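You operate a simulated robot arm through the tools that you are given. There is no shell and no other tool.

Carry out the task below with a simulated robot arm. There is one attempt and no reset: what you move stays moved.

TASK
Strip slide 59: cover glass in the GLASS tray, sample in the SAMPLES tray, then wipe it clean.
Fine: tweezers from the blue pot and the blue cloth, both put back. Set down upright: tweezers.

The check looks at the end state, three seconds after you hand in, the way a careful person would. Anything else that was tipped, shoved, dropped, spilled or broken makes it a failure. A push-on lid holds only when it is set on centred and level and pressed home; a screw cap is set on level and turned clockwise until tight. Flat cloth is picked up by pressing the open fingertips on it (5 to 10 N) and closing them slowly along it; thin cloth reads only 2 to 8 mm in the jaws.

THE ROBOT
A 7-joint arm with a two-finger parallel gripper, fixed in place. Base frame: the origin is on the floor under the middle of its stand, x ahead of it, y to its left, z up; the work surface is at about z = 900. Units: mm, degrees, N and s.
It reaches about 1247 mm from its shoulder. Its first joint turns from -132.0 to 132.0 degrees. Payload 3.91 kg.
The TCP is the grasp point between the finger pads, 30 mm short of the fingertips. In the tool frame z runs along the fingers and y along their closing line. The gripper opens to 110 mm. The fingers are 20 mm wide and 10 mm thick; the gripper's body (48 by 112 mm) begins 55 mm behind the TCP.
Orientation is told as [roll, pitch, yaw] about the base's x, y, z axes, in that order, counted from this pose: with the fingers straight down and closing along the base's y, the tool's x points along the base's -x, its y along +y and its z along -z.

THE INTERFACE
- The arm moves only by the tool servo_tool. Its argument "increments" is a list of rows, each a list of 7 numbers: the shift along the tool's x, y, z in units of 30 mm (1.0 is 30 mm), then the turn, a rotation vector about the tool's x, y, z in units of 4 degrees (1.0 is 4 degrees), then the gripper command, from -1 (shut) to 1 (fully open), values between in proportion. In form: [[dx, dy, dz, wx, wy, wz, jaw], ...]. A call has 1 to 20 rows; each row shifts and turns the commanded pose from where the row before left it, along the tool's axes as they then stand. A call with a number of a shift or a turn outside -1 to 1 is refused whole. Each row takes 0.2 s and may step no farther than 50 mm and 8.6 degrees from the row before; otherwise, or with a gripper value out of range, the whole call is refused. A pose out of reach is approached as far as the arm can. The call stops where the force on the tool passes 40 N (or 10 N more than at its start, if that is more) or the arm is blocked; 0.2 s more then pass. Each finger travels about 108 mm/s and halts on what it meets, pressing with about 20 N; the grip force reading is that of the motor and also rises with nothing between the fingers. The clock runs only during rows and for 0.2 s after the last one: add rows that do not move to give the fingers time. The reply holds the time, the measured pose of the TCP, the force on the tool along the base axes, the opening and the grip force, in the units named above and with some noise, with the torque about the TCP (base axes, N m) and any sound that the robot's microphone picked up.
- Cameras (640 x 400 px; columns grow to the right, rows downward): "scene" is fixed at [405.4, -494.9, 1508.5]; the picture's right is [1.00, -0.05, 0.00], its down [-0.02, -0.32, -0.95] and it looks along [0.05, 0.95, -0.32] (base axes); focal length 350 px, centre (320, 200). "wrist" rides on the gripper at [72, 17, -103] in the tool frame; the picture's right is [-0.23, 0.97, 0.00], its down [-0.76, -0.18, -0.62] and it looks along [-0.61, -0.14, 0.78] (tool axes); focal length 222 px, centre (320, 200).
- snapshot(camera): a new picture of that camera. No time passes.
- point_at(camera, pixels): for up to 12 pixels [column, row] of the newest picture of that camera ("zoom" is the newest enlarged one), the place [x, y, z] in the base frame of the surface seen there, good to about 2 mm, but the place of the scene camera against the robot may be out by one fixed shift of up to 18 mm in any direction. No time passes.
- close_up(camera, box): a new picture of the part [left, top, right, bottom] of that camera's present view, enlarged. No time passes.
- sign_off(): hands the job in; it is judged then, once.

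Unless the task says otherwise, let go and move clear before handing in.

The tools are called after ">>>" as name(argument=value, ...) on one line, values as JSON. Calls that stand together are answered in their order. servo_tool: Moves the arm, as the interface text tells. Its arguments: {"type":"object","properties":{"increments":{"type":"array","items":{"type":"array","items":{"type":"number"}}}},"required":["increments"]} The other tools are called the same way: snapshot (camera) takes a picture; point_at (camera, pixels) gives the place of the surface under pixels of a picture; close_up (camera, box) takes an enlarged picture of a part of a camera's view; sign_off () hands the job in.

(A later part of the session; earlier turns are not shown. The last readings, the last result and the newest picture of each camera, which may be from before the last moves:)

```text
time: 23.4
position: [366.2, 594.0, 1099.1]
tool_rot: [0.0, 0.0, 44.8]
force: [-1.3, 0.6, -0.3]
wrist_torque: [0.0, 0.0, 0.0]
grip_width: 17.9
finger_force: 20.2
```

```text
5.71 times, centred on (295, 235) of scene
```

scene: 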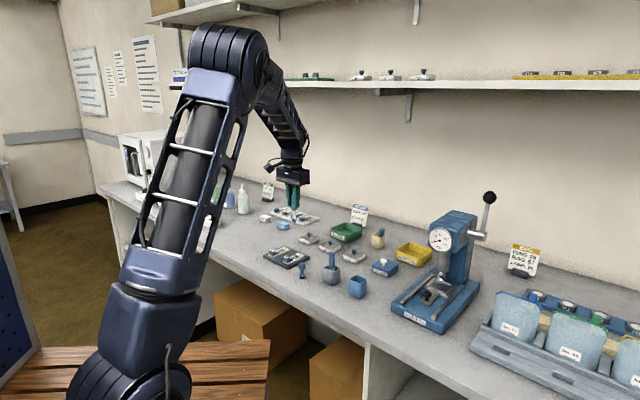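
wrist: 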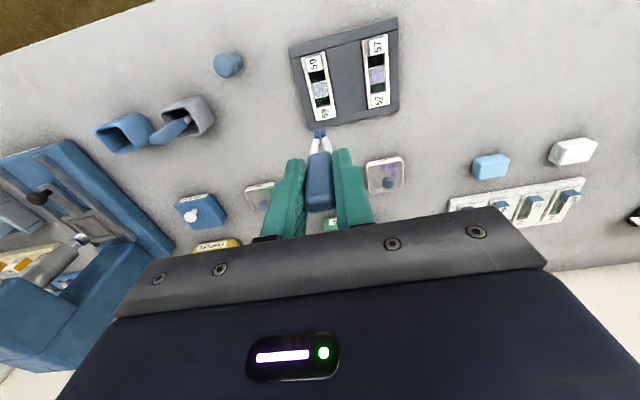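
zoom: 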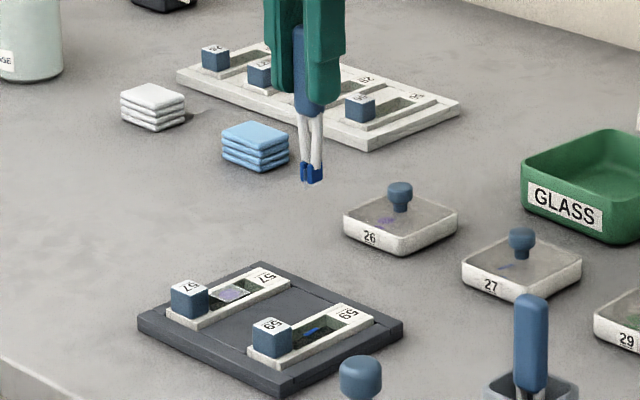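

The well now shows only the blue strip; I need to confirm the glass is held between the tips.

>>> close_up(camera="wrist", box=[305, 120, 335, 150])

>>> close_up(camera="scene", box=[315, 220, 335, 235])

>>> close_up(camera="wrist", box=[295, 60, 345, 125])

```text
13.33 times, centred on (320, 135) of wrist
```

zoom: 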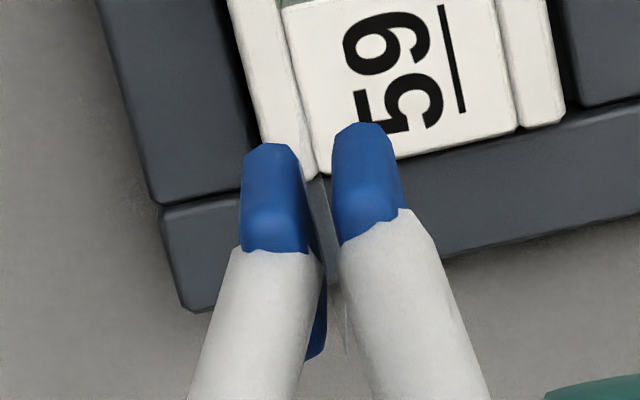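

```text
16.00 times, centred on (325, 228) of scene
```

zoom: 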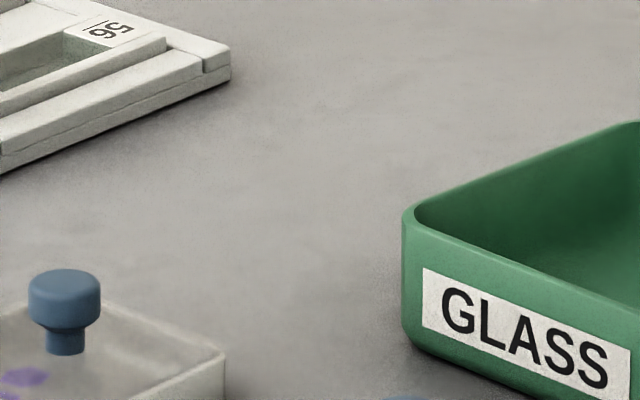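

```text
6.15 times, centred on (320, 92) of wrist
```

zoom: 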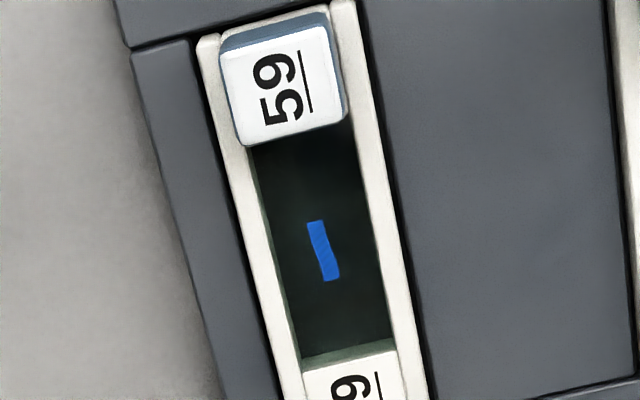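

The zoom shows a thin translucent edge between the tips at (330,200)-(345,350): the glass is held. Now I'll carry it toward the GLASS tray, stopping short to look.

>>> servo_tool(increments=[[-0.4, 0, 0, 0, 0, 0, -0.85], [-0.8, 0.03, 0, 0, 0, 0, -0.85], [-0.9, 0.04, 0, 0, 0, 0, -0.85], [-0.9, 0.04, 0, 0, 0, 0, -0.85], [-0.9, 0.04, 0, 0, 0, 0, -0.85], [-0.9, 0.04, 0, 0, 0, 0, -0.85], [-0.9, 0.04, 0, 0, 0, 0, -0.85], [-0.9, 0.04, 0, 0, 0, 0, -0.85], [-0.9, 0.04, 0, 0, 0, 0, -0.85], [-0.5, 0.04, 0, 0, 0, 0, -0.85], [0, 0, 0, 0, 0, 0, -0.85]])

>>> snapshot(camera="wrist")

>>> snapshot(camera="scene")

```text
time: 25.8
position: [528.4, 772.1, 1097.2]
tool_rot: [0.0, 0.1, 44.8]
force: [-1.0, -0.6, 0.6]
wrist_torque: [0.01, 0.0, 0.02]
grip_width: 17.8
finger_force: 19.9
```

```text
taken
```

wrist: 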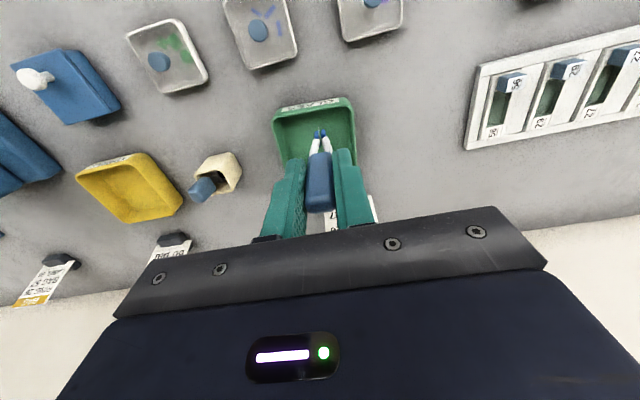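

```text
taken
```

scene: 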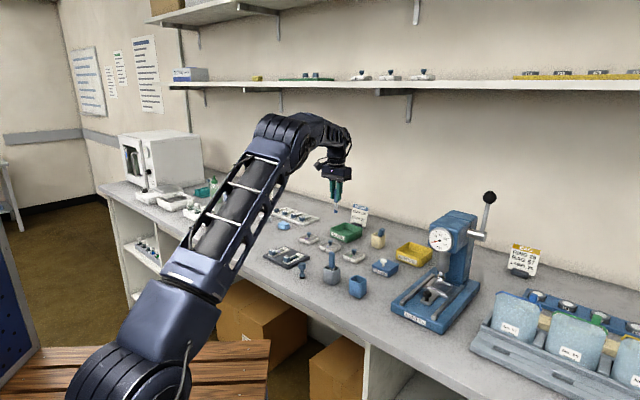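

The GLASS tray is at wrist (275-355, 97-165) just ahead of the tips. Measuring its rim, floor, and the sign behind it.

>>> point_at(camera="wrist", pixels=[[278, 113], [345, 100], [315, 108], [295, 125], [345, 118], [345, 145], [300, 145], [353, 140], [280, 150], [375, 205], [330, 215], [355, 165]])

>>> close_up(camera="wrist", box=[260, 80, 390, 235])

>>> close_up(camera="scene", box=[310, 170, 390, 250])

>>> point_at(camera="scene", pixels=[[353, 224], [359, 207], [366, 227], [338, 233], [330, 228], [345, 241], [361, 232]])

```text
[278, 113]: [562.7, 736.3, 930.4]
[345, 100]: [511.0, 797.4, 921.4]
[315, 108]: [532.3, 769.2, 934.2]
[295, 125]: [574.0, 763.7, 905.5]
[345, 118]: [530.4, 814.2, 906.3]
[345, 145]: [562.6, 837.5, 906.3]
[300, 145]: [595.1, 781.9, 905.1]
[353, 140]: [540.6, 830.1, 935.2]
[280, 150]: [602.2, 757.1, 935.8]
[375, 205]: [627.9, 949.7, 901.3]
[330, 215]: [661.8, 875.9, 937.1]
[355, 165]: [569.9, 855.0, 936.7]
```

```text
2.58 times, centred on (325, 158) of wrist
```

zoom: 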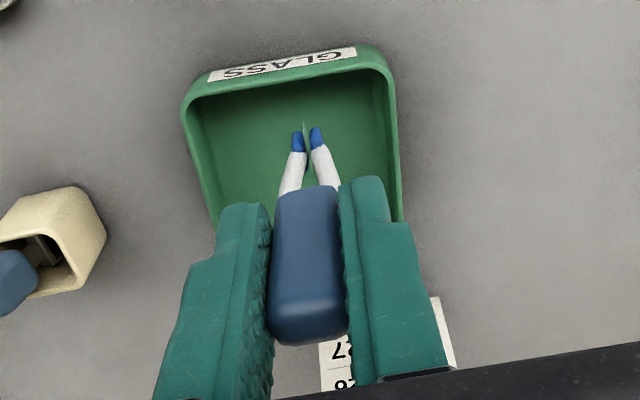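

```text
5.00 times, centred on (350, 210) of scene
```

zoom: 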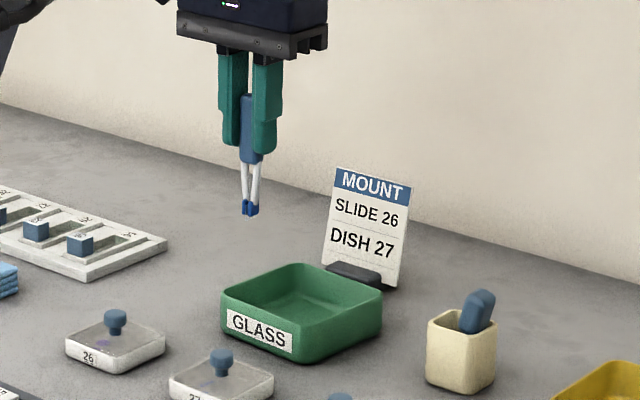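

```text
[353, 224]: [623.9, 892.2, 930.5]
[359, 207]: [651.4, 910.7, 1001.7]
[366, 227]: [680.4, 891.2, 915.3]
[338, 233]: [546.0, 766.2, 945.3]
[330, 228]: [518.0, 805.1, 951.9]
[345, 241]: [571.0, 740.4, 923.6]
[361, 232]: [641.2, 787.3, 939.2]
```

The tray floor is z≈905.5 with rim ≈935; centre about (566,797), and the sign stands ~120 mm beyond. I'll move over the tray centre and lower the tips to ~10 mm above the floor.

>>> servo_tool(increments=[[-0.6, -0.1, 0, 0, 0, 0, -0.85], [-0.6, -0.1, 0, 0, 0, 0, -0.85], [-0.37, -0.09, 0.3, 0, 0, 0, -0.85], [0, 0, 0.6, 0, 0, 0, -0.85], [0, 0, 0.6, 0, 0, 0, -0.85], [0, 0, 0.6, 0, 0, 0, -0.85], [0, 0, 0.5, 0, 0, 0, -0.85], [0, 0, 0.4, 0, 0, 0, -0.85], [0, 0, 0, 0, 0, 0, -0.85]])

>>> close_up(camera="wrist", box=[260, 80, 390, 200])

>>> close_up(camera="scene", box=[310, 190, 390, 250])

```text
time: 27.8
position: [568.5, 798.4, 1008.5]
tool_rot: [0.0, 0.0, 44.8]
force: [0.8, -0.1, -0.7]
wrist_torque: [0.0, 0.02, -0.05]
grip_width: 17.9
finger_force: 19.8
```

```text
3.33 times, centred on (325, 140) of wrist
```

zoom: 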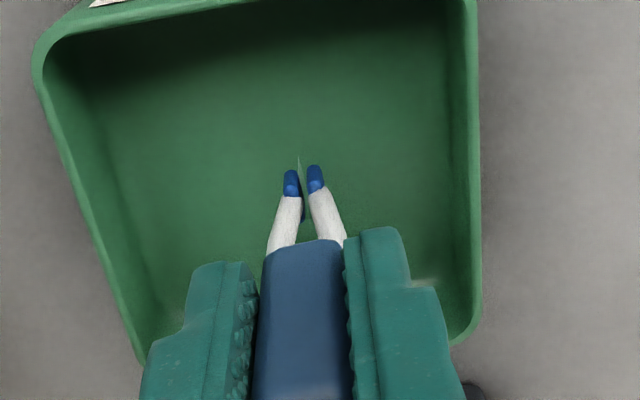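

```text
6.67 times, centred on (350, 220) of scene
```

zoom: 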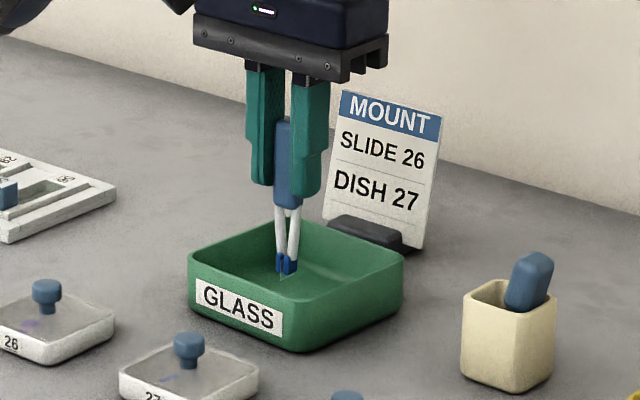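

The tips are centred in the tray, ~22 mm above the floor with the glass edge visible slightly below them. I'll lower in small steps and watch the force.

>>> servo_tool(increments=[[0, 0, 0.2, 0, 0, 0, -0.85], [0, 0, 0.15, 0, 0, 0, -0.85], [0, 0, 0, 0, 0, 0, -0.85]])

>>> close_up(camera="wrist", box=[290, 100, 350, 160])

>>> close_up(camera="scene", box=[330, 215, 370, 245])

```text
time: 28.6
position: [570.3, 799.2, 998.9]
tool_rot: [-0.1, 0.0, 44.8]
force: [-0.1, 0.2, -0.7]
wrist_torque: [0.0, 0.01, 0.03]
grip_width: 18.4
finger_force: 20.3
```

```text
6.67 times, centred on (320, 130) of wrist
```

zoom: 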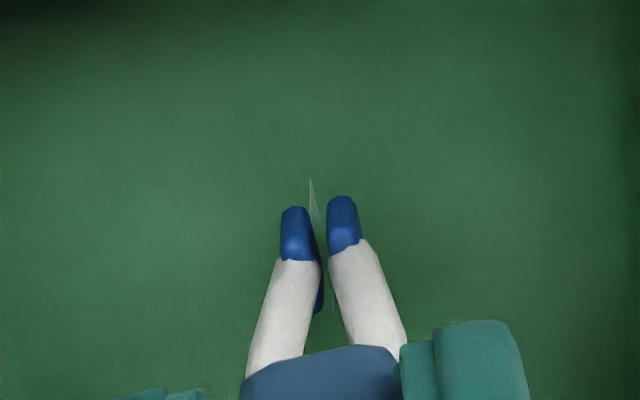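

```text
13.33 times, centred on (350, 230) of scene
```

zoom: 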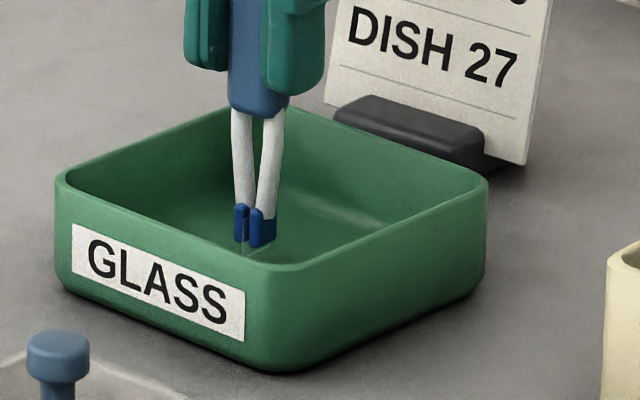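

The glass protrudes a few mm below the tips (scene zoom 247,248); no contact yet. Lower further in ~3 mm steps.

>>> servo_tool(increments=[[0, 0, 0.1, 0, 0, 0, -0.85], [0, 0, 0.07, 0, 0, 0, -0.85], [0, 0, 0, 0, 0, 0, -0.85]])

>>> close_up(camera="wrist", box=[300, 110, 340, 150])

>>> close_up(camera="scene", box=[335, 220, 365, 240])

```text
time: 29.4
position: [569.7, 800.1, 992.6]
tool_rot: [0.0, 0.0, 44.7]
force: [0.6, 0.9, 0.2]
wrist_torque: [-0.02, 0.01, 0.0]
grip_width: 18.0
finger_force: 19.7
```

```text
10.00 times, centred on (320, 130) of wrist
```

zoom: 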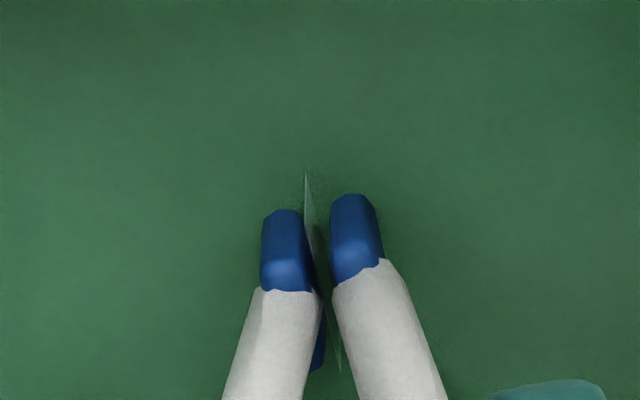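

```text
16.00 times, centred on (350, 230) of scene
```

zoom: 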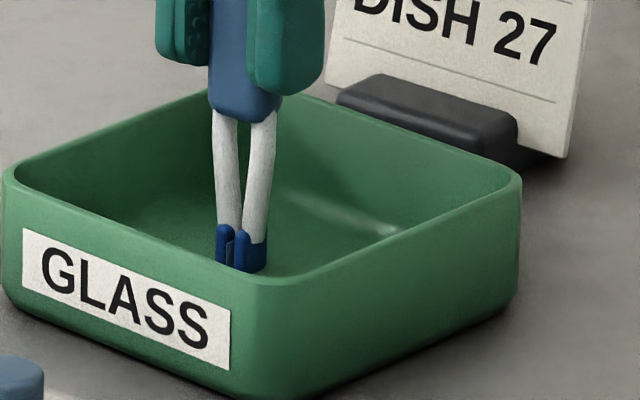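

Still no contact at tip z≈912.6; continue down in ~1.5 mm steps.

>>> servo_tool(increments=[[0, 0, 0.05, 0, 0, 0, -0.85], [0, 0, 0.05, 0, 0, 0, -0.85], [0, 0, 0, 0, 0, 0, -0.85]])

>>> close_up(camera="wrist", box=[300, 110, 340, 150])

```text
time: 30.2
position: [569.4, 801.0, 989.5]
tool_rot: [0.0, -0.1, 44.9]
force: [0.8, -0.3, 5.4]
wrist_torque: [-0.05, -0.09, 0.01]
grip_width: 18.0
finger_force: 19.0
```

```text
10.00 times, centred on (320, 130) of wrist
```

zoom: 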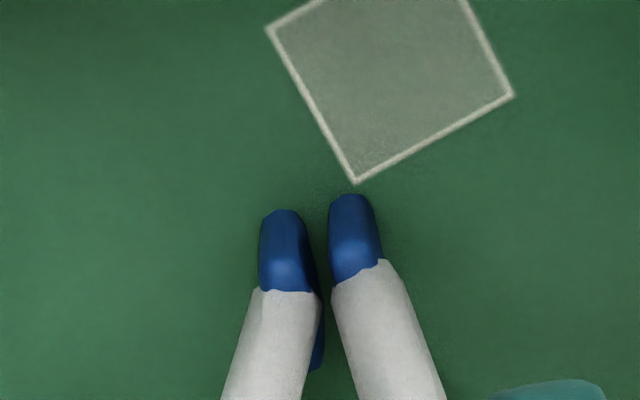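

On contact (5.4 N) the glass let go and now lies flat in the tray (zoom 265-515, 0-185). I'll lift straight up and verify it stays.

>>> servo_tool(increments=[[0, 0, -0.2, 0, 0, 0, -0.85], [0, 0, -0.5, 0, 0, 0, -0.85], [0, 0, -0.8, 0, 0, 0, -0.85], [0, 0, -0.9, 0, 0, 0, -0.85], [0, 0, -0.9, 0, 0, 0, -0.85], [0, 0, -0.5, 0, 0, 0, -0.85], [0, 0, 0, 0, 0, 0, -0.85]])

>>> snapshot(camera="wrist")

>>> close_up(camera="wrist", box=[260, 60, 390, 170])

>>> close_up(camera="scene", box=[325, 190, 375, 250])

```text
time: 31.8
position: [566.1, 803.0, 1102.7]
tool_rot: [0.0, 0.0, 44.8]
force: [-0.6, 0.6, 0.4]
wrist_torque: [0.05, -0.01, 0.0]
grip_width: 18.2
finger_force: 20.4
```

```text
taken
```

wrist: 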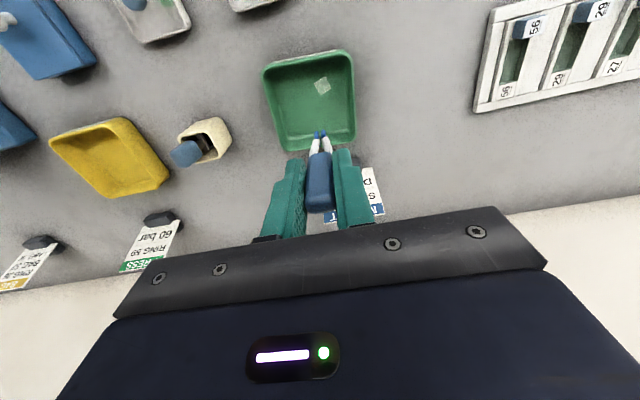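

```text
3.64 times, centred on (325, 115) of wrist
```

zoom: 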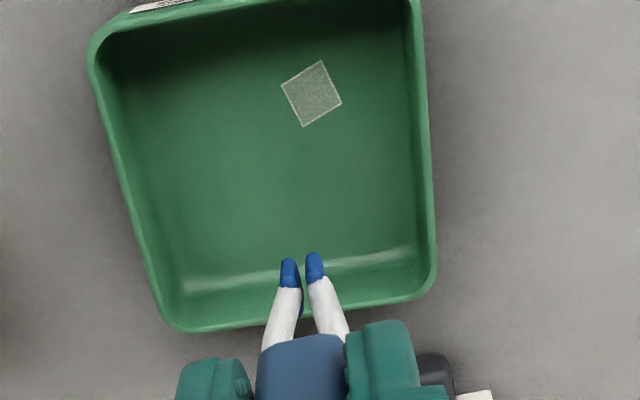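

```text
6.67 times, centred on (350, 220) of scene
```

zoom: 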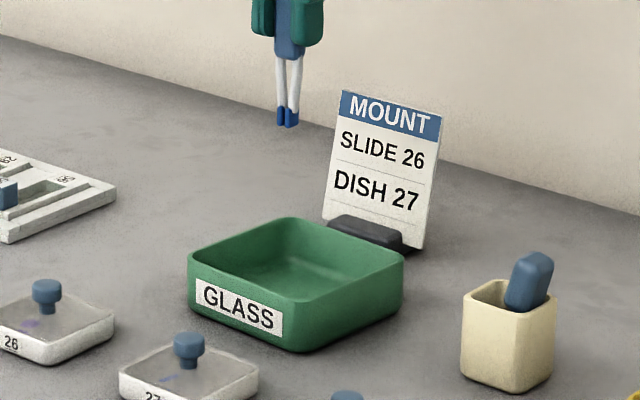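

The glass rests flat in the GLASS tray (wrist 323,85). Now back above slide 59 for the sample strip.

>>> servo_tool(increments=[[0.4, 0, 0, 0, 0, 0, -0.85], [0.8, -0.02, 0, 0, 0, 0, -0.85], [0.95, -0.02, 0, 0, 0, 0, -0.85], [0.95, -0.02, 0, 0, 0, 0, -0.85], [0.95, -0.02, 0, 0, 0, 0, -0.85], [0.95, -0.02, 0, 0, 0, 0, -0.85], [0.95, -0.02, 0, 0, 0, 0, -0.85], [0.95, -0.02, 0, 0, 0, 0, -0.85], [0.95, -0.02, 0, 0, 0, 0, -0.85], [0.95, 0, 0, 0, 0, 0, -0.85], [0.7, 0, 0, 0, 0, 0, -0.85], [0, 0, 0, 0, 0, 0, -0.85]])

>>> close_up(camera="wrist", box=[295, 70, 345, 120])

>>> point_at(camera="zoom", pixels=[[320, 200], [320, 240], [330, 260], [310, 220], [340, 280]])

```text
time: 34.4
position: [370.5, 594.3, 1102.1]
tool_rot: [0.0, 0.0, 44.7]
force: [-0.3, 0.3, -0.8]
wrist_torque: [-0.02, -0.04, -0.02]
grip_width: 18.2
finger_force: 20.2
```

```text
8.00 times, centred on (320, 95) of wrist
```

zoom: 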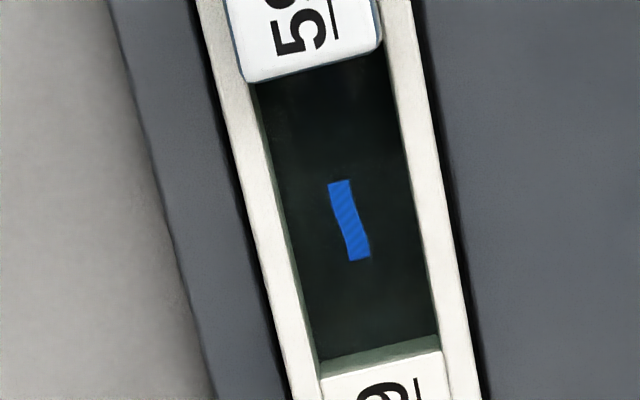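

```text
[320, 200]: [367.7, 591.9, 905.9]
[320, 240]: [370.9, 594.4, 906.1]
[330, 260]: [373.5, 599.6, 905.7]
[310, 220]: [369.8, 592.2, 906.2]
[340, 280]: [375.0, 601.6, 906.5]
```

The blue strip's centre is at zoom (349,220); let me get its exact position.

>>> point_at(camera="zoom", pixels=[[349, 220], [340, 188], [360, 255], [345, 205], [354, 235]])

```text
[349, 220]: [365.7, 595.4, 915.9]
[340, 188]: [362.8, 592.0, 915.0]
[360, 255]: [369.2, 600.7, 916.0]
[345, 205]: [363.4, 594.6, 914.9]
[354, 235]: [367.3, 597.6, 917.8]
```

The strip lies at about (365.8,596.2,915.5). I'll shift over it and descend to ~15 mm above.

>>> servo_tool(increments=[[0.01, 0.08, 0.3, 0, 0, 0, -0.85], [0, 0.08, 0.7, 0, 0, 0, -0.85], [0, 0, 0.8, 0, 0, 0, -0.85], [0, 0, 0.7, 0, 0, 0, -0.85], [0, 0, 0.5, 0, 0, 0, -0.85], [0, 0, 0, 0, 0, 0, -0.85]])

>>> close_up(camera="wrist", box=[290, 90, 350, 150])

```text
time: 35.8
position: [366.3, 599.0, 1014.2]
tool_rot: [-0.1, 0.1, 44.7]
force: [-0.3, -0.1, -0.2]
wrist_torque: [-0.03, 0.01, 0.01]
grip_width: 18.4
finger_force: 20.1
```

```text
6.67 times, centred on (320, 120) of wrist
```

zoom: 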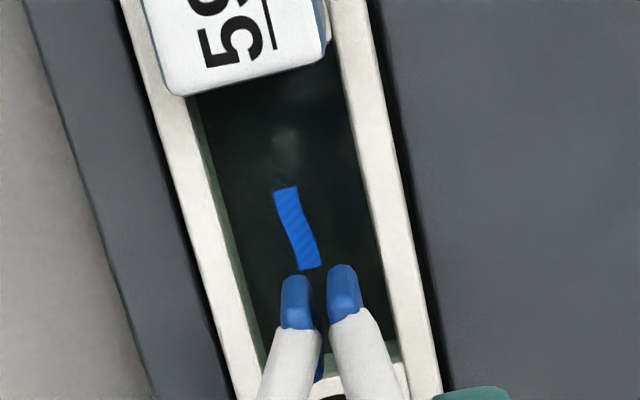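

The tips would land ~3 mm right of the strip; I'll shift left and go down to just above it. I also note a faint smudge on the slide at zoom (287,140).

>>> servo_tool(increments=[[0.02, -0.1, 0.1, 0, 0, 0, -0.85], [0, 0, 0.15, 0, 0, 0, -0.85], [0, 0, 0.12, 0, 0, 0, -0.85], [0, 0, 0, 0, 0, 0, -0.85]])

>>> close_up(camera="wrist", box=[290, 90, 350, 150])

>>> close_up(camera="scene", box=[280, 240, 310, 270])

```text
time: 36.8
position: [370.3, 597.7, 1003.4]
tool_rot: [0.0, 0.1, 44.7]
force: [0.8, -0.9, -0.2]
wrist_torque: [0.02, 0.03, 0.02]
grip_width: 18.1
finger_force: 20.0
```

```text
6.67 times, centred on (320, 120) of wrist
```

zoom: 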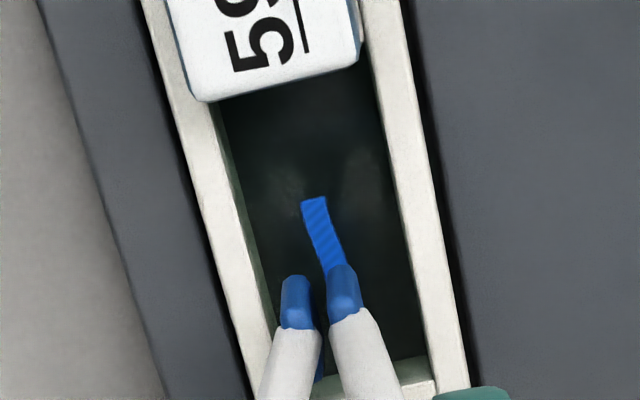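

```text
13.33 times, centred on (295, 255) of scene
```

zoom: 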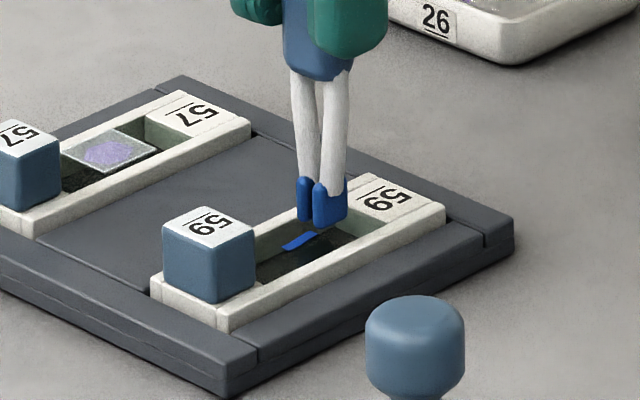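

The tips are ~7 mm above the strip and would land ~3 mm beyond its centre along tool -x. I'll correct that and descend gently.

>>> servo_tool(increments=[[0.09, 0.01, 0.05, 0, 0, 0, -0.85], [0, 0, 0.05, 0, 0, 0, -0.85], [0, 0, 0.05, 0, 0, 0, -0.85], [0, 0, 0, 0, 0, 0, -0.85]])

>>> close_up(camera="wrist", box=[290, 90, 350, 150])

>>> close_up(camera="scene", box=[280, 240, 310, 270])

```text
time: 37.8
position: [365.9, 594.9, 998.5]
tool_rot: [0.0, -0.1, 44.8]
force: [0.7, -1.2, 11.6]
wrist_torque: [-0.07, -0.08, 0.0]
grip_width: 18.1
finger_force: 20.4
```

```text
6.67 times, centred on (320, 120) of wrist
```

zoom: 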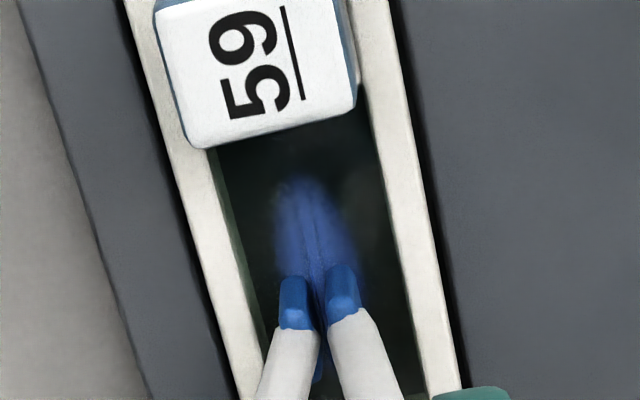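

```text
13.33 times, centred on (295, 255) of scene
```

zoom: 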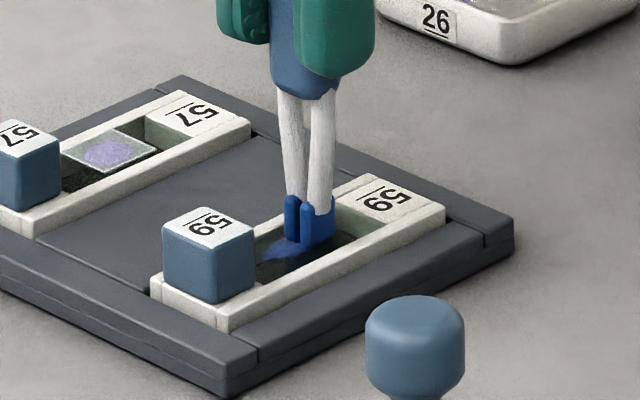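

Contact at 11.6 N; the strip appears gripped between the tips and a blue smear remains on the slide (zoom 310,220), which is the residue to wipe. I'll lift and check.

>>> servo_tool(increments=[[0, 0, -0.1, 0, 0, 0, -0.85], [0, 0, -0.3, 0, 0, 0, -0.85], [0, 0, -0.6, 0, 0, 0, -0.85], [0, 0, -0.8, 0, 0, 0, -0.85], [0, 0, -0.9, 0, 0, 0, -0.85], [0, 0, -0.8, 0, 0, 0, -0.85], [0, 0, 0, 0, 0, 0, -0.85]])

>>> close_up(camera="wrist", box=[290, 60, 350, 150])

>>> close_up(camera="wrist", box=[305, 115, 335, 150])

>>> close_up(camera="scene", box=[270, 200, 320, 270])

```text
time: 39.4
position: [364.4, 596.0, 1103.8]
tool_rot: [0.0, 0.1, 44.8]
force: [0.4, 0.4, -0.4]
wrist_torque: [-0.04, -0.01, -0.02]
grip_width: 18.0
finger_force: 19.9
```

```text
4.44 times, centred on (320, 105) of wrist
```

zoom: 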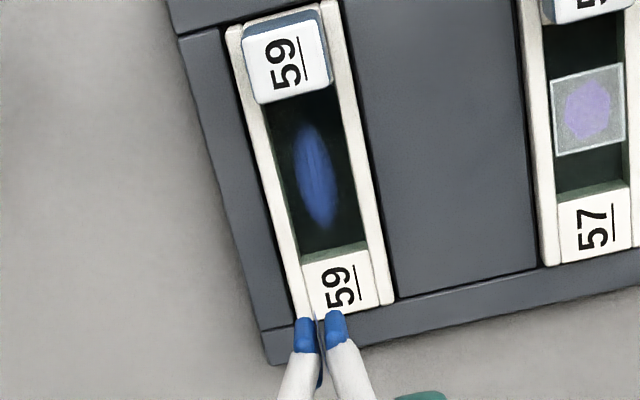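

```text
11.43 times, centred on (320, 132) of wrist
```

zoom: 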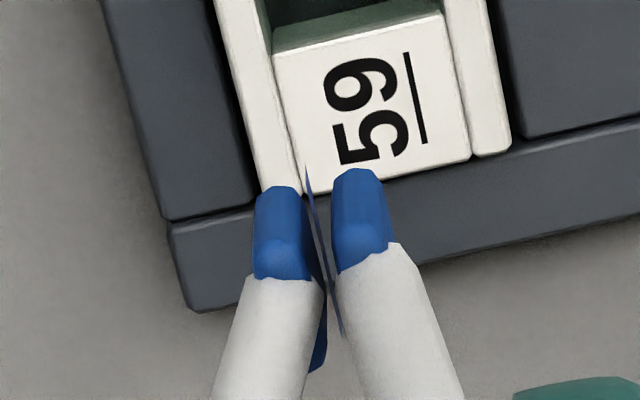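

```text
5.71 times, centred on (295, 235) of scene
```

zoom: 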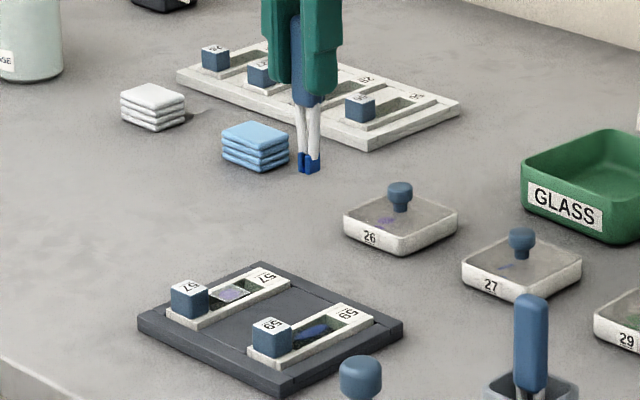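

The strip is held edge-on between the tips (zoom 310-340, 170-335). Before carrying it to the SAMPLES tray, I'll check the press and tray geometry for clearance.

>>> snapshot(camera="scene")

>>> point_at(camera="scene", pixels=[[440, 215], [462, 213], [490, 197], [484, 232], [436, 240], [413, 256], [405, 244], [432, 252], [400, 258], [427, 265], [377, 229], [380, 245]])

>>> close_up(camera="scene", box=[360, 180, 520, 300])

```text
taken
```

scene: 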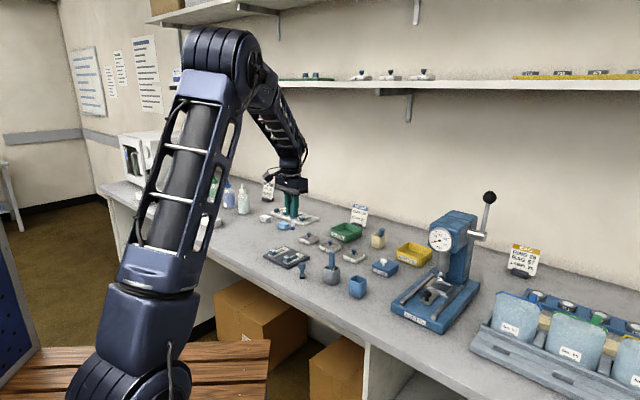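

```text
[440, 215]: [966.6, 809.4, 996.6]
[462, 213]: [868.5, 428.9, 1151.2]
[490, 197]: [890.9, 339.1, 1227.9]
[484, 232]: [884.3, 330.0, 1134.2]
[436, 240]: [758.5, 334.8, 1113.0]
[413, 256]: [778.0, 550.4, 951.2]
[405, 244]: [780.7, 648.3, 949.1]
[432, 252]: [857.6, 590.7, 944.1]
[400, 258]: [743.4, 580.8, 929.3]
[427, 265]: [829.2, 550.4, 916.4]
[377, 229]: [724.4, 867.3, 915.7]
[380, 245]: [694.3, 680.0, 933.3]
```

```text
3.33 times, centred on (440, 240) of scene
```

zoom: 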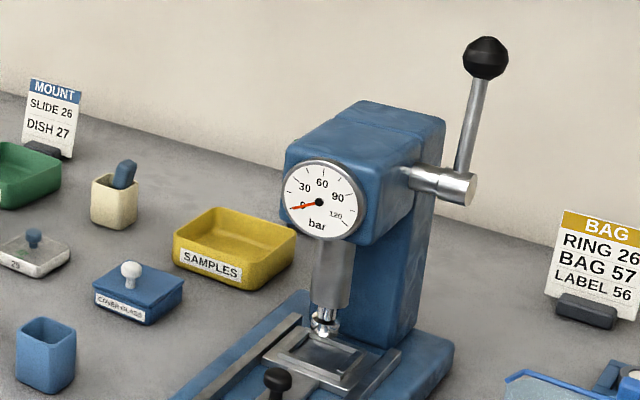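

The SAMPLES tray is around (795,600) and the press is clear of the path (y≤450). I'll carry the strip at this height toward it, stopping short to measure.

>>> servo_tool(increments=[[-0.35, -0.35, 0, 0, 0, 0, -0.85], [-0.7, -0.68, 0, 0, 0, 0, -0.85], [-0.7, -0.68, 0, 0, 0, 0, -0.85], [-0.7, -0.68, 0, 0, 0, 0, -0.85], [-0.7, -0.68, 0, 0, 0, 0, -0.85], [-0.7, -0.68, 0, 0, 0, 0, -0.85], [-0.7, -0.68, 0, 0, 0, 0, -0.85], [-0.7, -0.68, 0, 0, 0, 0, -0.85], [-0.7, -0.68, 0, 0, 0, 0, -0.85], [-0.7, -0.68, 0, 0, 0, 0, -0.85], [-0.7, -0.68, 0, 0, 0, 0, -0.85], [-0.7, -0.68, 0, 0, 0, 0, -0.85], [-0.4, -0.4, 0, 0, 0, 0, -0.85], [0, 0, 0, 0, 0, 0, -0.85]])

>>> snapshot(camera="wrist")

>>> snapshot(camera="scene")

```text
time: 42.4
position: [721.2, 599.5, 1103.9]
tool_rot: [0.0, 0.0, 44.8]
force: [0.4, 0.1, -0.4]
wrist_torque: [-0.01, -0.04, -0.01]
grip_width: 18.1
finger_force: 20.2
```

```text
taken
```

wrist: 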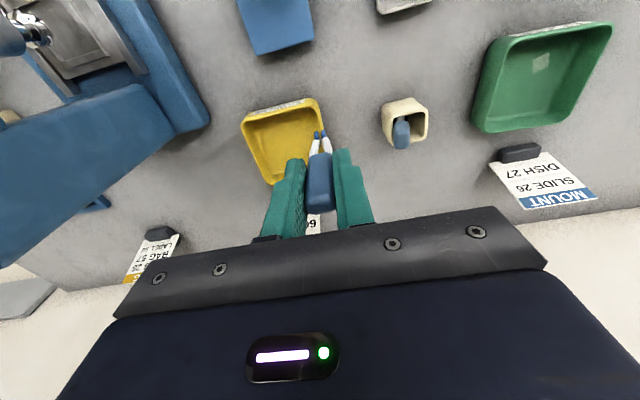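

```text
taken
```

scene: 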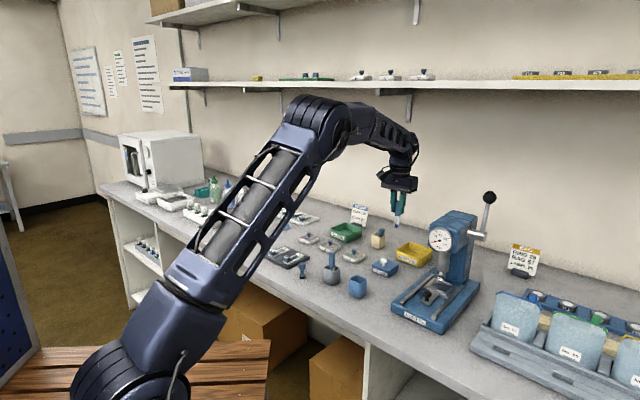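

The yellow SAMPLES tray is at wrist (245-325, 100-185), with a sign partly hidden at (315,222). Measuring tray and sign.

>>> close_up(camera="wrist", box=[230, 80, 390, 240])

>>> point_at(camera="wrist", pixels=[[245, 122], [320, 100], [280, 112], [260, 140], [300, 130], [280, 150], [265, 160], [275, 183], [313, 220], [323, 130], [255, 160], [290, 140]])

```text
2.50 times, centred on (310, 160) of wrist
```

zoom: 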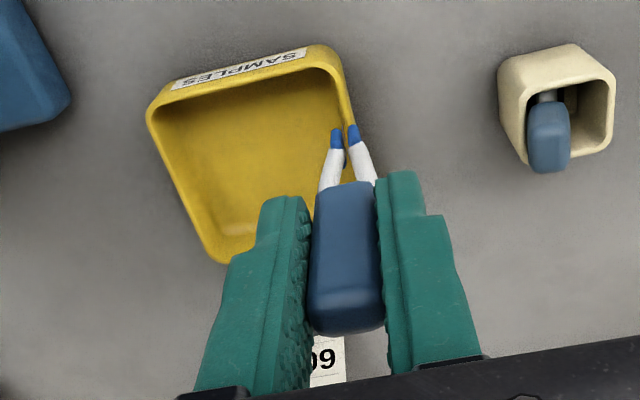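

```text
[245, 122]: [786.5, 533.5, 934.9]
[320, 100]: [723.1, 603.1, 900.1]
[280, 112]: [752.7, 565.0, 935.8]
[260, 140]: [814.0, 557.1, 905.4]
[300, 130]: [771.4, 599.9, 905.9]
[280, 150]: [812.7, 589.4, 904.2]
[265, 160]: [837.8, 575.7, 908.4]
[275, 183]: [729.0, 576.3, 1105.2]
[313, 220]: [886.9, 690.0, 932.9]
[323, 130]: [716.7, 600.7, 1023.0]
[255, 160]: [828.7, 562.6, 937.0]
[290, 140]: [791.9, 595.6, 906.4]
```

The tray floor (z≈905.5) is centred near (795,588); rim ≈936; the sign is ~137 mm beyond. I'll move over the centre and lower to ~15 mm above the floor.

>>> servo_tool(increments=[[-0.52, -0.67, 0, 0, 0, 0, -0.85], [-0.52, -0.67, 0, 0, 0, 0, -0.85], [-0.52, -0.67, 0, 0, 0, 0, -0.85], [0, 0, 0.5, 0, 0, 0, -0.85], [0, 0, 0.7, 0, 0, 0, -0.85], [0, 0, 0.8, 0, 0, 0, -0.85], [0, 0, 0.7, 0, 0, 0, -0.85], [0, 0, 0.5, 0, 0, 0, -0.85], [0, 0, 0, 0, 0, 0, -0.85]])

>>> close_up(camera="wrist", box=[240, 70, 400, 190])

>>> close_up(camera="scene", box=[370, 200, 450, 280])

```text
time: 44.4
position: [795.7, 588.6, 1005.5]
tool_rot: [-0.1, 0.0, 44.8]
force: [0.4, 0.4, 0.5]
wrist_torque: [0.01, 0.04, 0.01]
grip_width: 18.2
finger_force: 19.8
```

```text
3.33 times, centred on (320, 130) of wrist
```

zoom: 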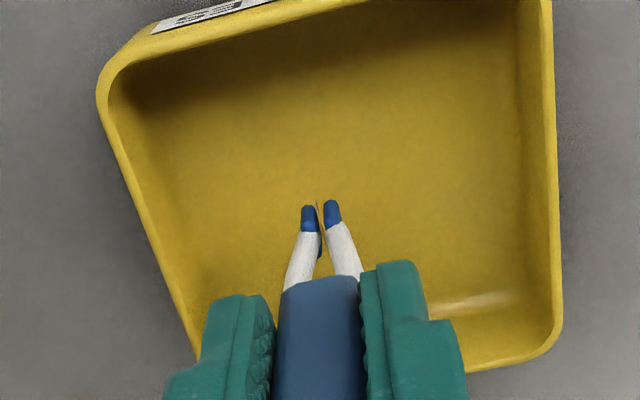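

```text
5.00 times, centred on (410, 240) of scene
```

zoom: 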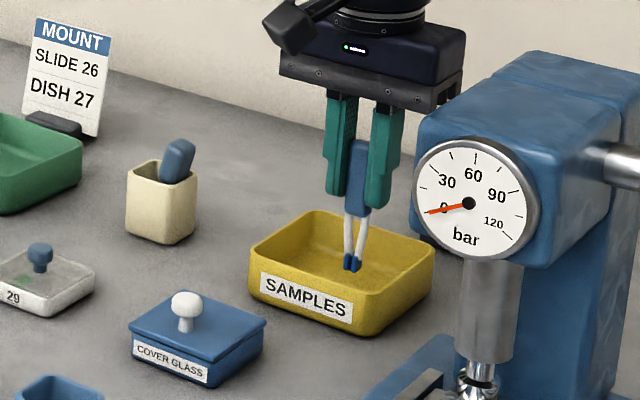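

The tips are inside the SAMPLES tray ~20 mm above the floor with no contact. I'll lower gradually until it touches.

>>> servo_tool(increments=[[0, 0, 0.15, 0, 0, 0, -0.85], [0, 0, 0.15, 0, 0, 0, -0.85], [0, 0, 0.08, 0, 0, 0, -0.85], [0, 0, 0, 0, 0, 0, -0.85]])

>>> close_up(camera="wrist", box=[300, 100, 340, 150])

```text
time: 45.4
position: [796.9, 588.2, 994.6]
tool_rot: [0.0, 0.0, 44.7]
force: [0.5, -0.4, -0.2]
wrist_torque: [-0.04, -0.03, 0.0]
grip_width: 18.0
finger_force: 20.0
```

```text
8.00 times, centred on (320, 125) of wrist
```

zoom: 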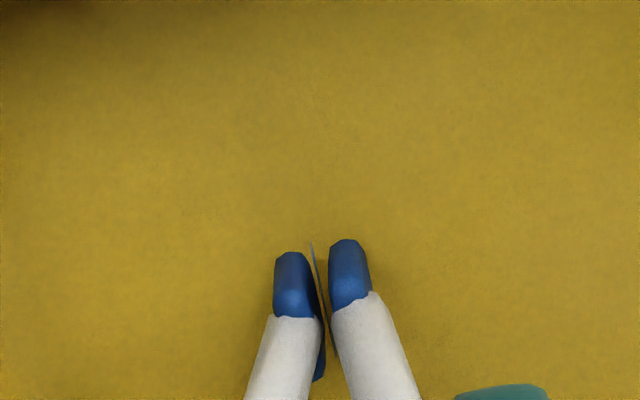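

The strip is still held and there's no contact at TCP z≈994.6. Continue down in ~1.5 mm steps.

>>> servo_tool(increments=[[0, 0, 0.05, 0, 0, 0, -0.85], [0, 0, 0.05, 0, 0, 0, -0.85], [0, 0, 0.04, 0, 0, 0, -0.85], [0, 0, 0, 0, 0, 0, -0.85]])

>>> close_up(camera="wrist", box=[300, 100, 340, 150])

```text
time: 46.4
position: [796.1, 588.9, 989.3]
tool_rot: [-0.1, -0.1, 44.8]
force: [0.3, -0.8, -0.3]
wrist_torque: [0.04, -0.03, 0.0]
grip_width: 18.3
finger_force: 20.0
```

```text
8.00 times, centred on (320, 125) of wrist
```

zoom: 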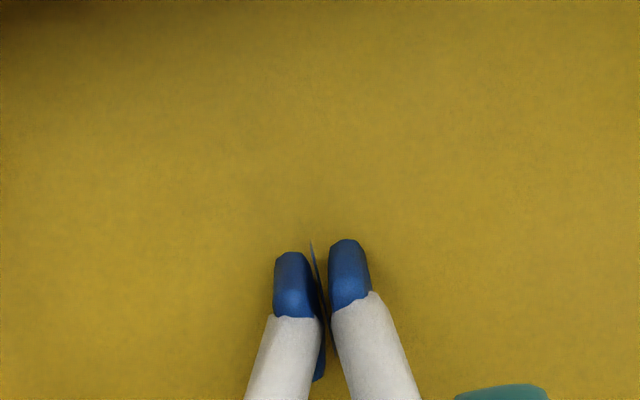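

Still no contact at 989.3 (the strip is narrower than the glass was). Continue lowering slightly.

>>> servo_tool(increments=[[0, 0, 0.04, 0, 0, 0, -0.85], [0, 0, 0.03, 0, 0, 0, -0.85], [0, 0, 0, 0, 0, 0, -0.85]])

>>> close_up(camera="wrist", box=[300, 100, 340, 150])

```text
time: 47.2
position: [796.8, 588.5, 988.9]
tool_rot: [0.0, 0.0, 44.8]
force: [1.0, -0.1, 3.2]
wrist_torque: [-0.02, -0.04, -0.01]
grip_width: 18.3
finger_force: 20.3
```

```text
8.00 times, centred on (320, 125) of wrist
```

zoom: 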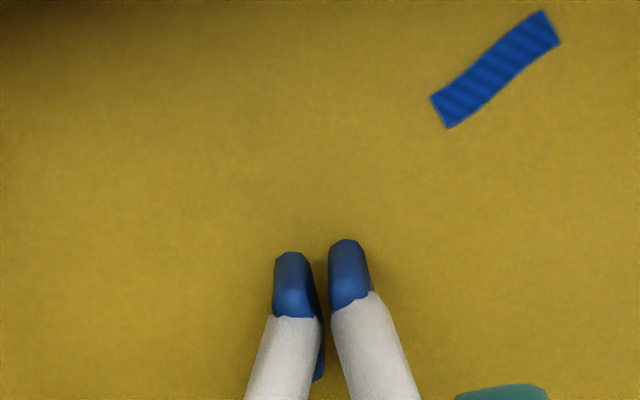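

The strip let go at 3.2 N and lies in the SAMPLES tray (zoom 430-560, 10-130). I'll lift straight up and then return the tweezers to above the blue pot.

>>> servo_tool(increments=[[0, 0, -0.2, 0, 0, 0, -0.85], [0, 0, -0.5, 0, 0, 0, -0.85], [0, 0, -0.8, 0, 0, 0, -0.85], [0, 0, -0.9, 0, 0, 0, -0.85], [0, 0, -0.9, 0, 0, 0, -0.85], [0, 0, -0.7, 0, 0, 0, -0.85], [0, 0, 0, 0, 0, 0, -0.85]])

>>> close_up(camera="wrist", box=[240, 40, 400, 170])

```text
time: 48.8
position: [796.8, 588.6, 1108.7]
tool_rot: [0.0, 0.0, 44.8]
force: [-0.7, -0.6, 0.0]
wrist_torque: [0.0, -0.02, -0.01]
grip_width: 17.6
finger_force: 19.5
```

```text
3.08 times, centred on (320, 105) of wrist
```

zoom: 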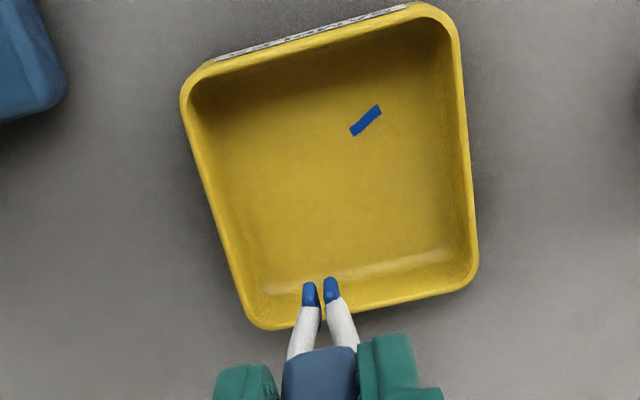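

The strip is lying in the SAMPLES tray. Now I'll move back above the blue pot.

>>> servo_tool(increments=[[0.4, 0.03, -0.1, 0, 0, 0, -0.85], [0.8, 0.07, -0.1, 0, 0, 0, -0.85], [0.92, 0.08, 0, 0, 0, 0, -0.85], [0.92, 0.08, 0, 0, 0, 0, -0.85], [0.92, 0.08, 0, 0, 0, 0, -0.85], [0.92, 0.08, 0, 0, 0, 0, -0.85], [0.92, 0.08, 0, 0, 0, 0, -0.85], [0.92, 0.08, 0, 0, 0, 0, -0.85], [0.92, 0.08, 0, 0, 0, 0, -0.85], [0.92, 0.08, 0, 0, 0, 0, -0.85], [0.92, 0.08, 0, 0, 0, 0, -0.85], [0.9, 0.08, 0, 0, 0, 0, -0.85], [0, 0, 0, 0, 0, 0, -0.85]])

>>> snapshot(camera="wrist")

>>> close_up(camera="wrist", box=[280, 60, 360, 160])

```text
time: 51.6
position: [556.2, 387.7, 1112.3]
tool_rot: [-0.1, 0.0, 44.8]
force: [-0.6, -0.2, 0.2]
wrist_torque: [0.0, 0.0, -0.01]
grip_width: 18.0
finger_force: 19.6
```

```text
taken
```

wrist: 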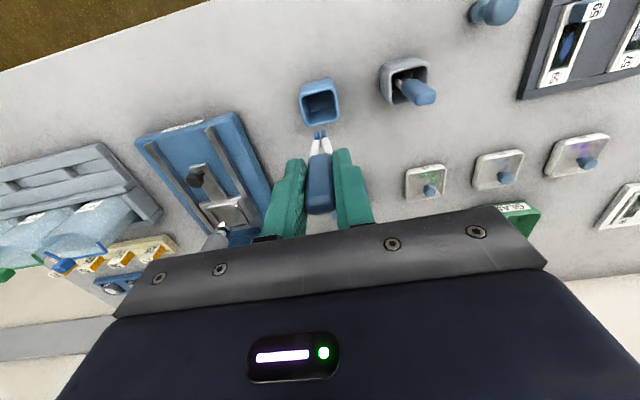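

```text
4.00 times, centred on (320, 110) of wrist
```

zoom: 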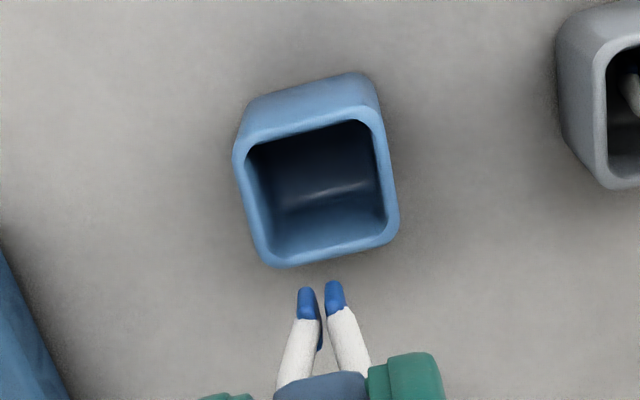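

The pot opening (zoom 248-385,120-245) is right below the tips' projected landing point. I'll descend to just above the pot floor.

>>> servo_tool(increments=[[0, 0, 0.5, 0, 0, 0, -0.85], [0, 0, 0.7, 0, 0, 0, -0.85], [0, 0, 0.8, 0, 0, 0, -0.85], [0, 0, 0.7, 0, 0, 0, -0.85], [0, 0, 0.6, 0, 0, 0, -0.85], [0, 0, 0.4, 0, 0, 0, -0.85], [0, 0, 0, 0, 0, 0, -0.85]])

>>> close_up(camera="wrist", box=[260, 90, 380, 200])

>>> close_up(camera="scene", box=[320, 230, 400, 305])

```text
time: 53.2
position: [557.3, 386.6, 1002.2]
tool_rot: [-0.1, -0.1, 44.8]
force: [-1.1, 0.2, 0.1]
wrist_torque: [0.01, 0.0, 0.03]
grip_width: 18.0
finger_force: 20.1
```

```text
3.64 times, centred on (320, 145) of wrist
```

zoom: 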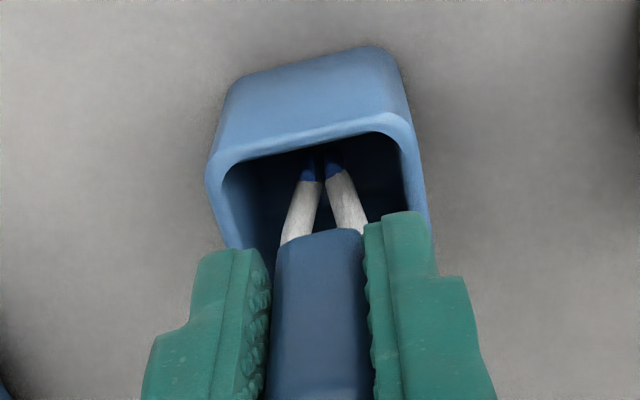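

```text
5.33 times, centred on (360, 268) of scene
```

zoom: 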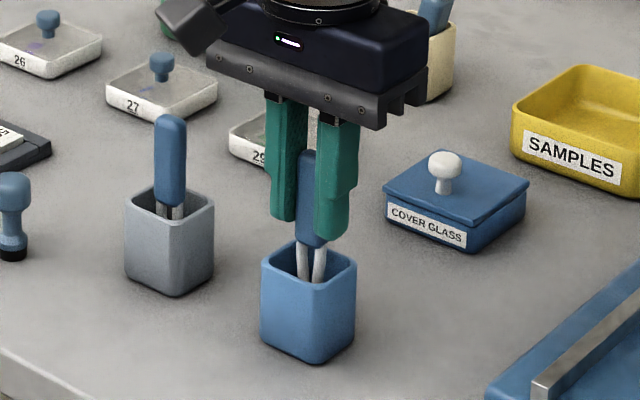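

The tweezers are inside the pot with no side contact. I'll lower the last centimetre in small steps until they rest on the pot floor.

>>> servo_tool(increments=[[0, 0, 0.12, 0, 0, 0, -0.85], [0, 0, 0.12, 0, 0, 0, -0.85], [0, 0, 0.06, 0, 0, 0, -0.85], [0, 0, 0, 0, 0, 0, -0.85]])

```text
time: 54.2
position: [556.1, 388.7, 994.1]
tool_rot: [0.0, 0.0, 44.8]
force: [-0.8, -0.2, -0.1]
wrist_torque: [0.02, -0.01, 0.0]
grip_width: 18.0
finger_force: 20.0
```

No floor contact yet at 994.1 (it originally rested at ~991). Continue in ~1 mm steps.

>>> servo_tool(increments=[[0, 0, 0.04, 0, 0, 0, -0.85], [0, 0, 0.03, 0, 0, 0, -0.85], [0, 0, 0, 0, 0, 0, -0.85]])

```text
time: 55.0
position: [555.7, 388.5, 993.1]
tool_rot: [-0.1, -0.1, 44.8]
force: [0.7, 0.2, -0.4]
wrist_torque: [0.01, -0.01, 0.01]
grip_width: 17.9
finger_force: 19.5
```

>>> servo_tool(increments=[[0, 0, 0.03, 0, 0, 0, -0.85], [0, 0, 0.03, 0, 0, 0, -0.85], [0, 0, 0, 0, 0, 0, -0.85]])

```text
time: 55.8
position: [555.8, 385.8, 991.5]
tool_rot: [0.1, 0.0, 44.8]
force: [-1.0, 0.0, 0.1]
wrist_torque: [0.0, -0.03, -0.01]
grip_width: 17.9
finger_force: 20.4
```

Still no contact (force ~0). Another small step down.

>>> servo_tool(increments=[[0, 0, 0.03, 0, 0, 0, -0.85], [0, 0, 0.02, 0, 0, 0, -0.85], [0, 0, 0, 0, 0, 0, -0.85]])

>>> close_up(camera="wrist", box=[260, 90, 380, 200])

>>> close_up(camera="scene", box=[340, 240, 380, 305])

```text
time: 56.6
position: [556.2, 386.8, 988.7]
tool_rot: [0.0, -0.1, 44.8]
force: [3.4, -0.3, 14.3]
wrist_torque: [0.01, -0.22, 0.0]
grip_width: 18.4
finger_force: 19.4
```

```text
3.64 times, centred on (320, 145) of wrist
```

zoom: 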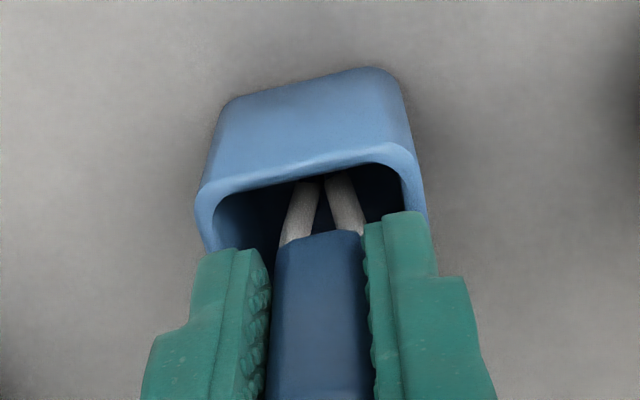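

```text
6.15 times, centred on (360, 272) of scene
```

zoom: 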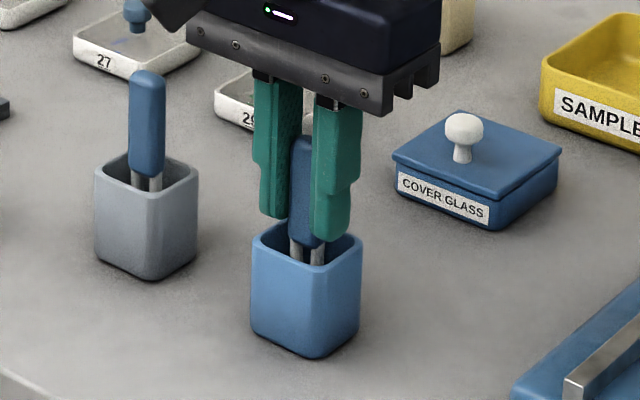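

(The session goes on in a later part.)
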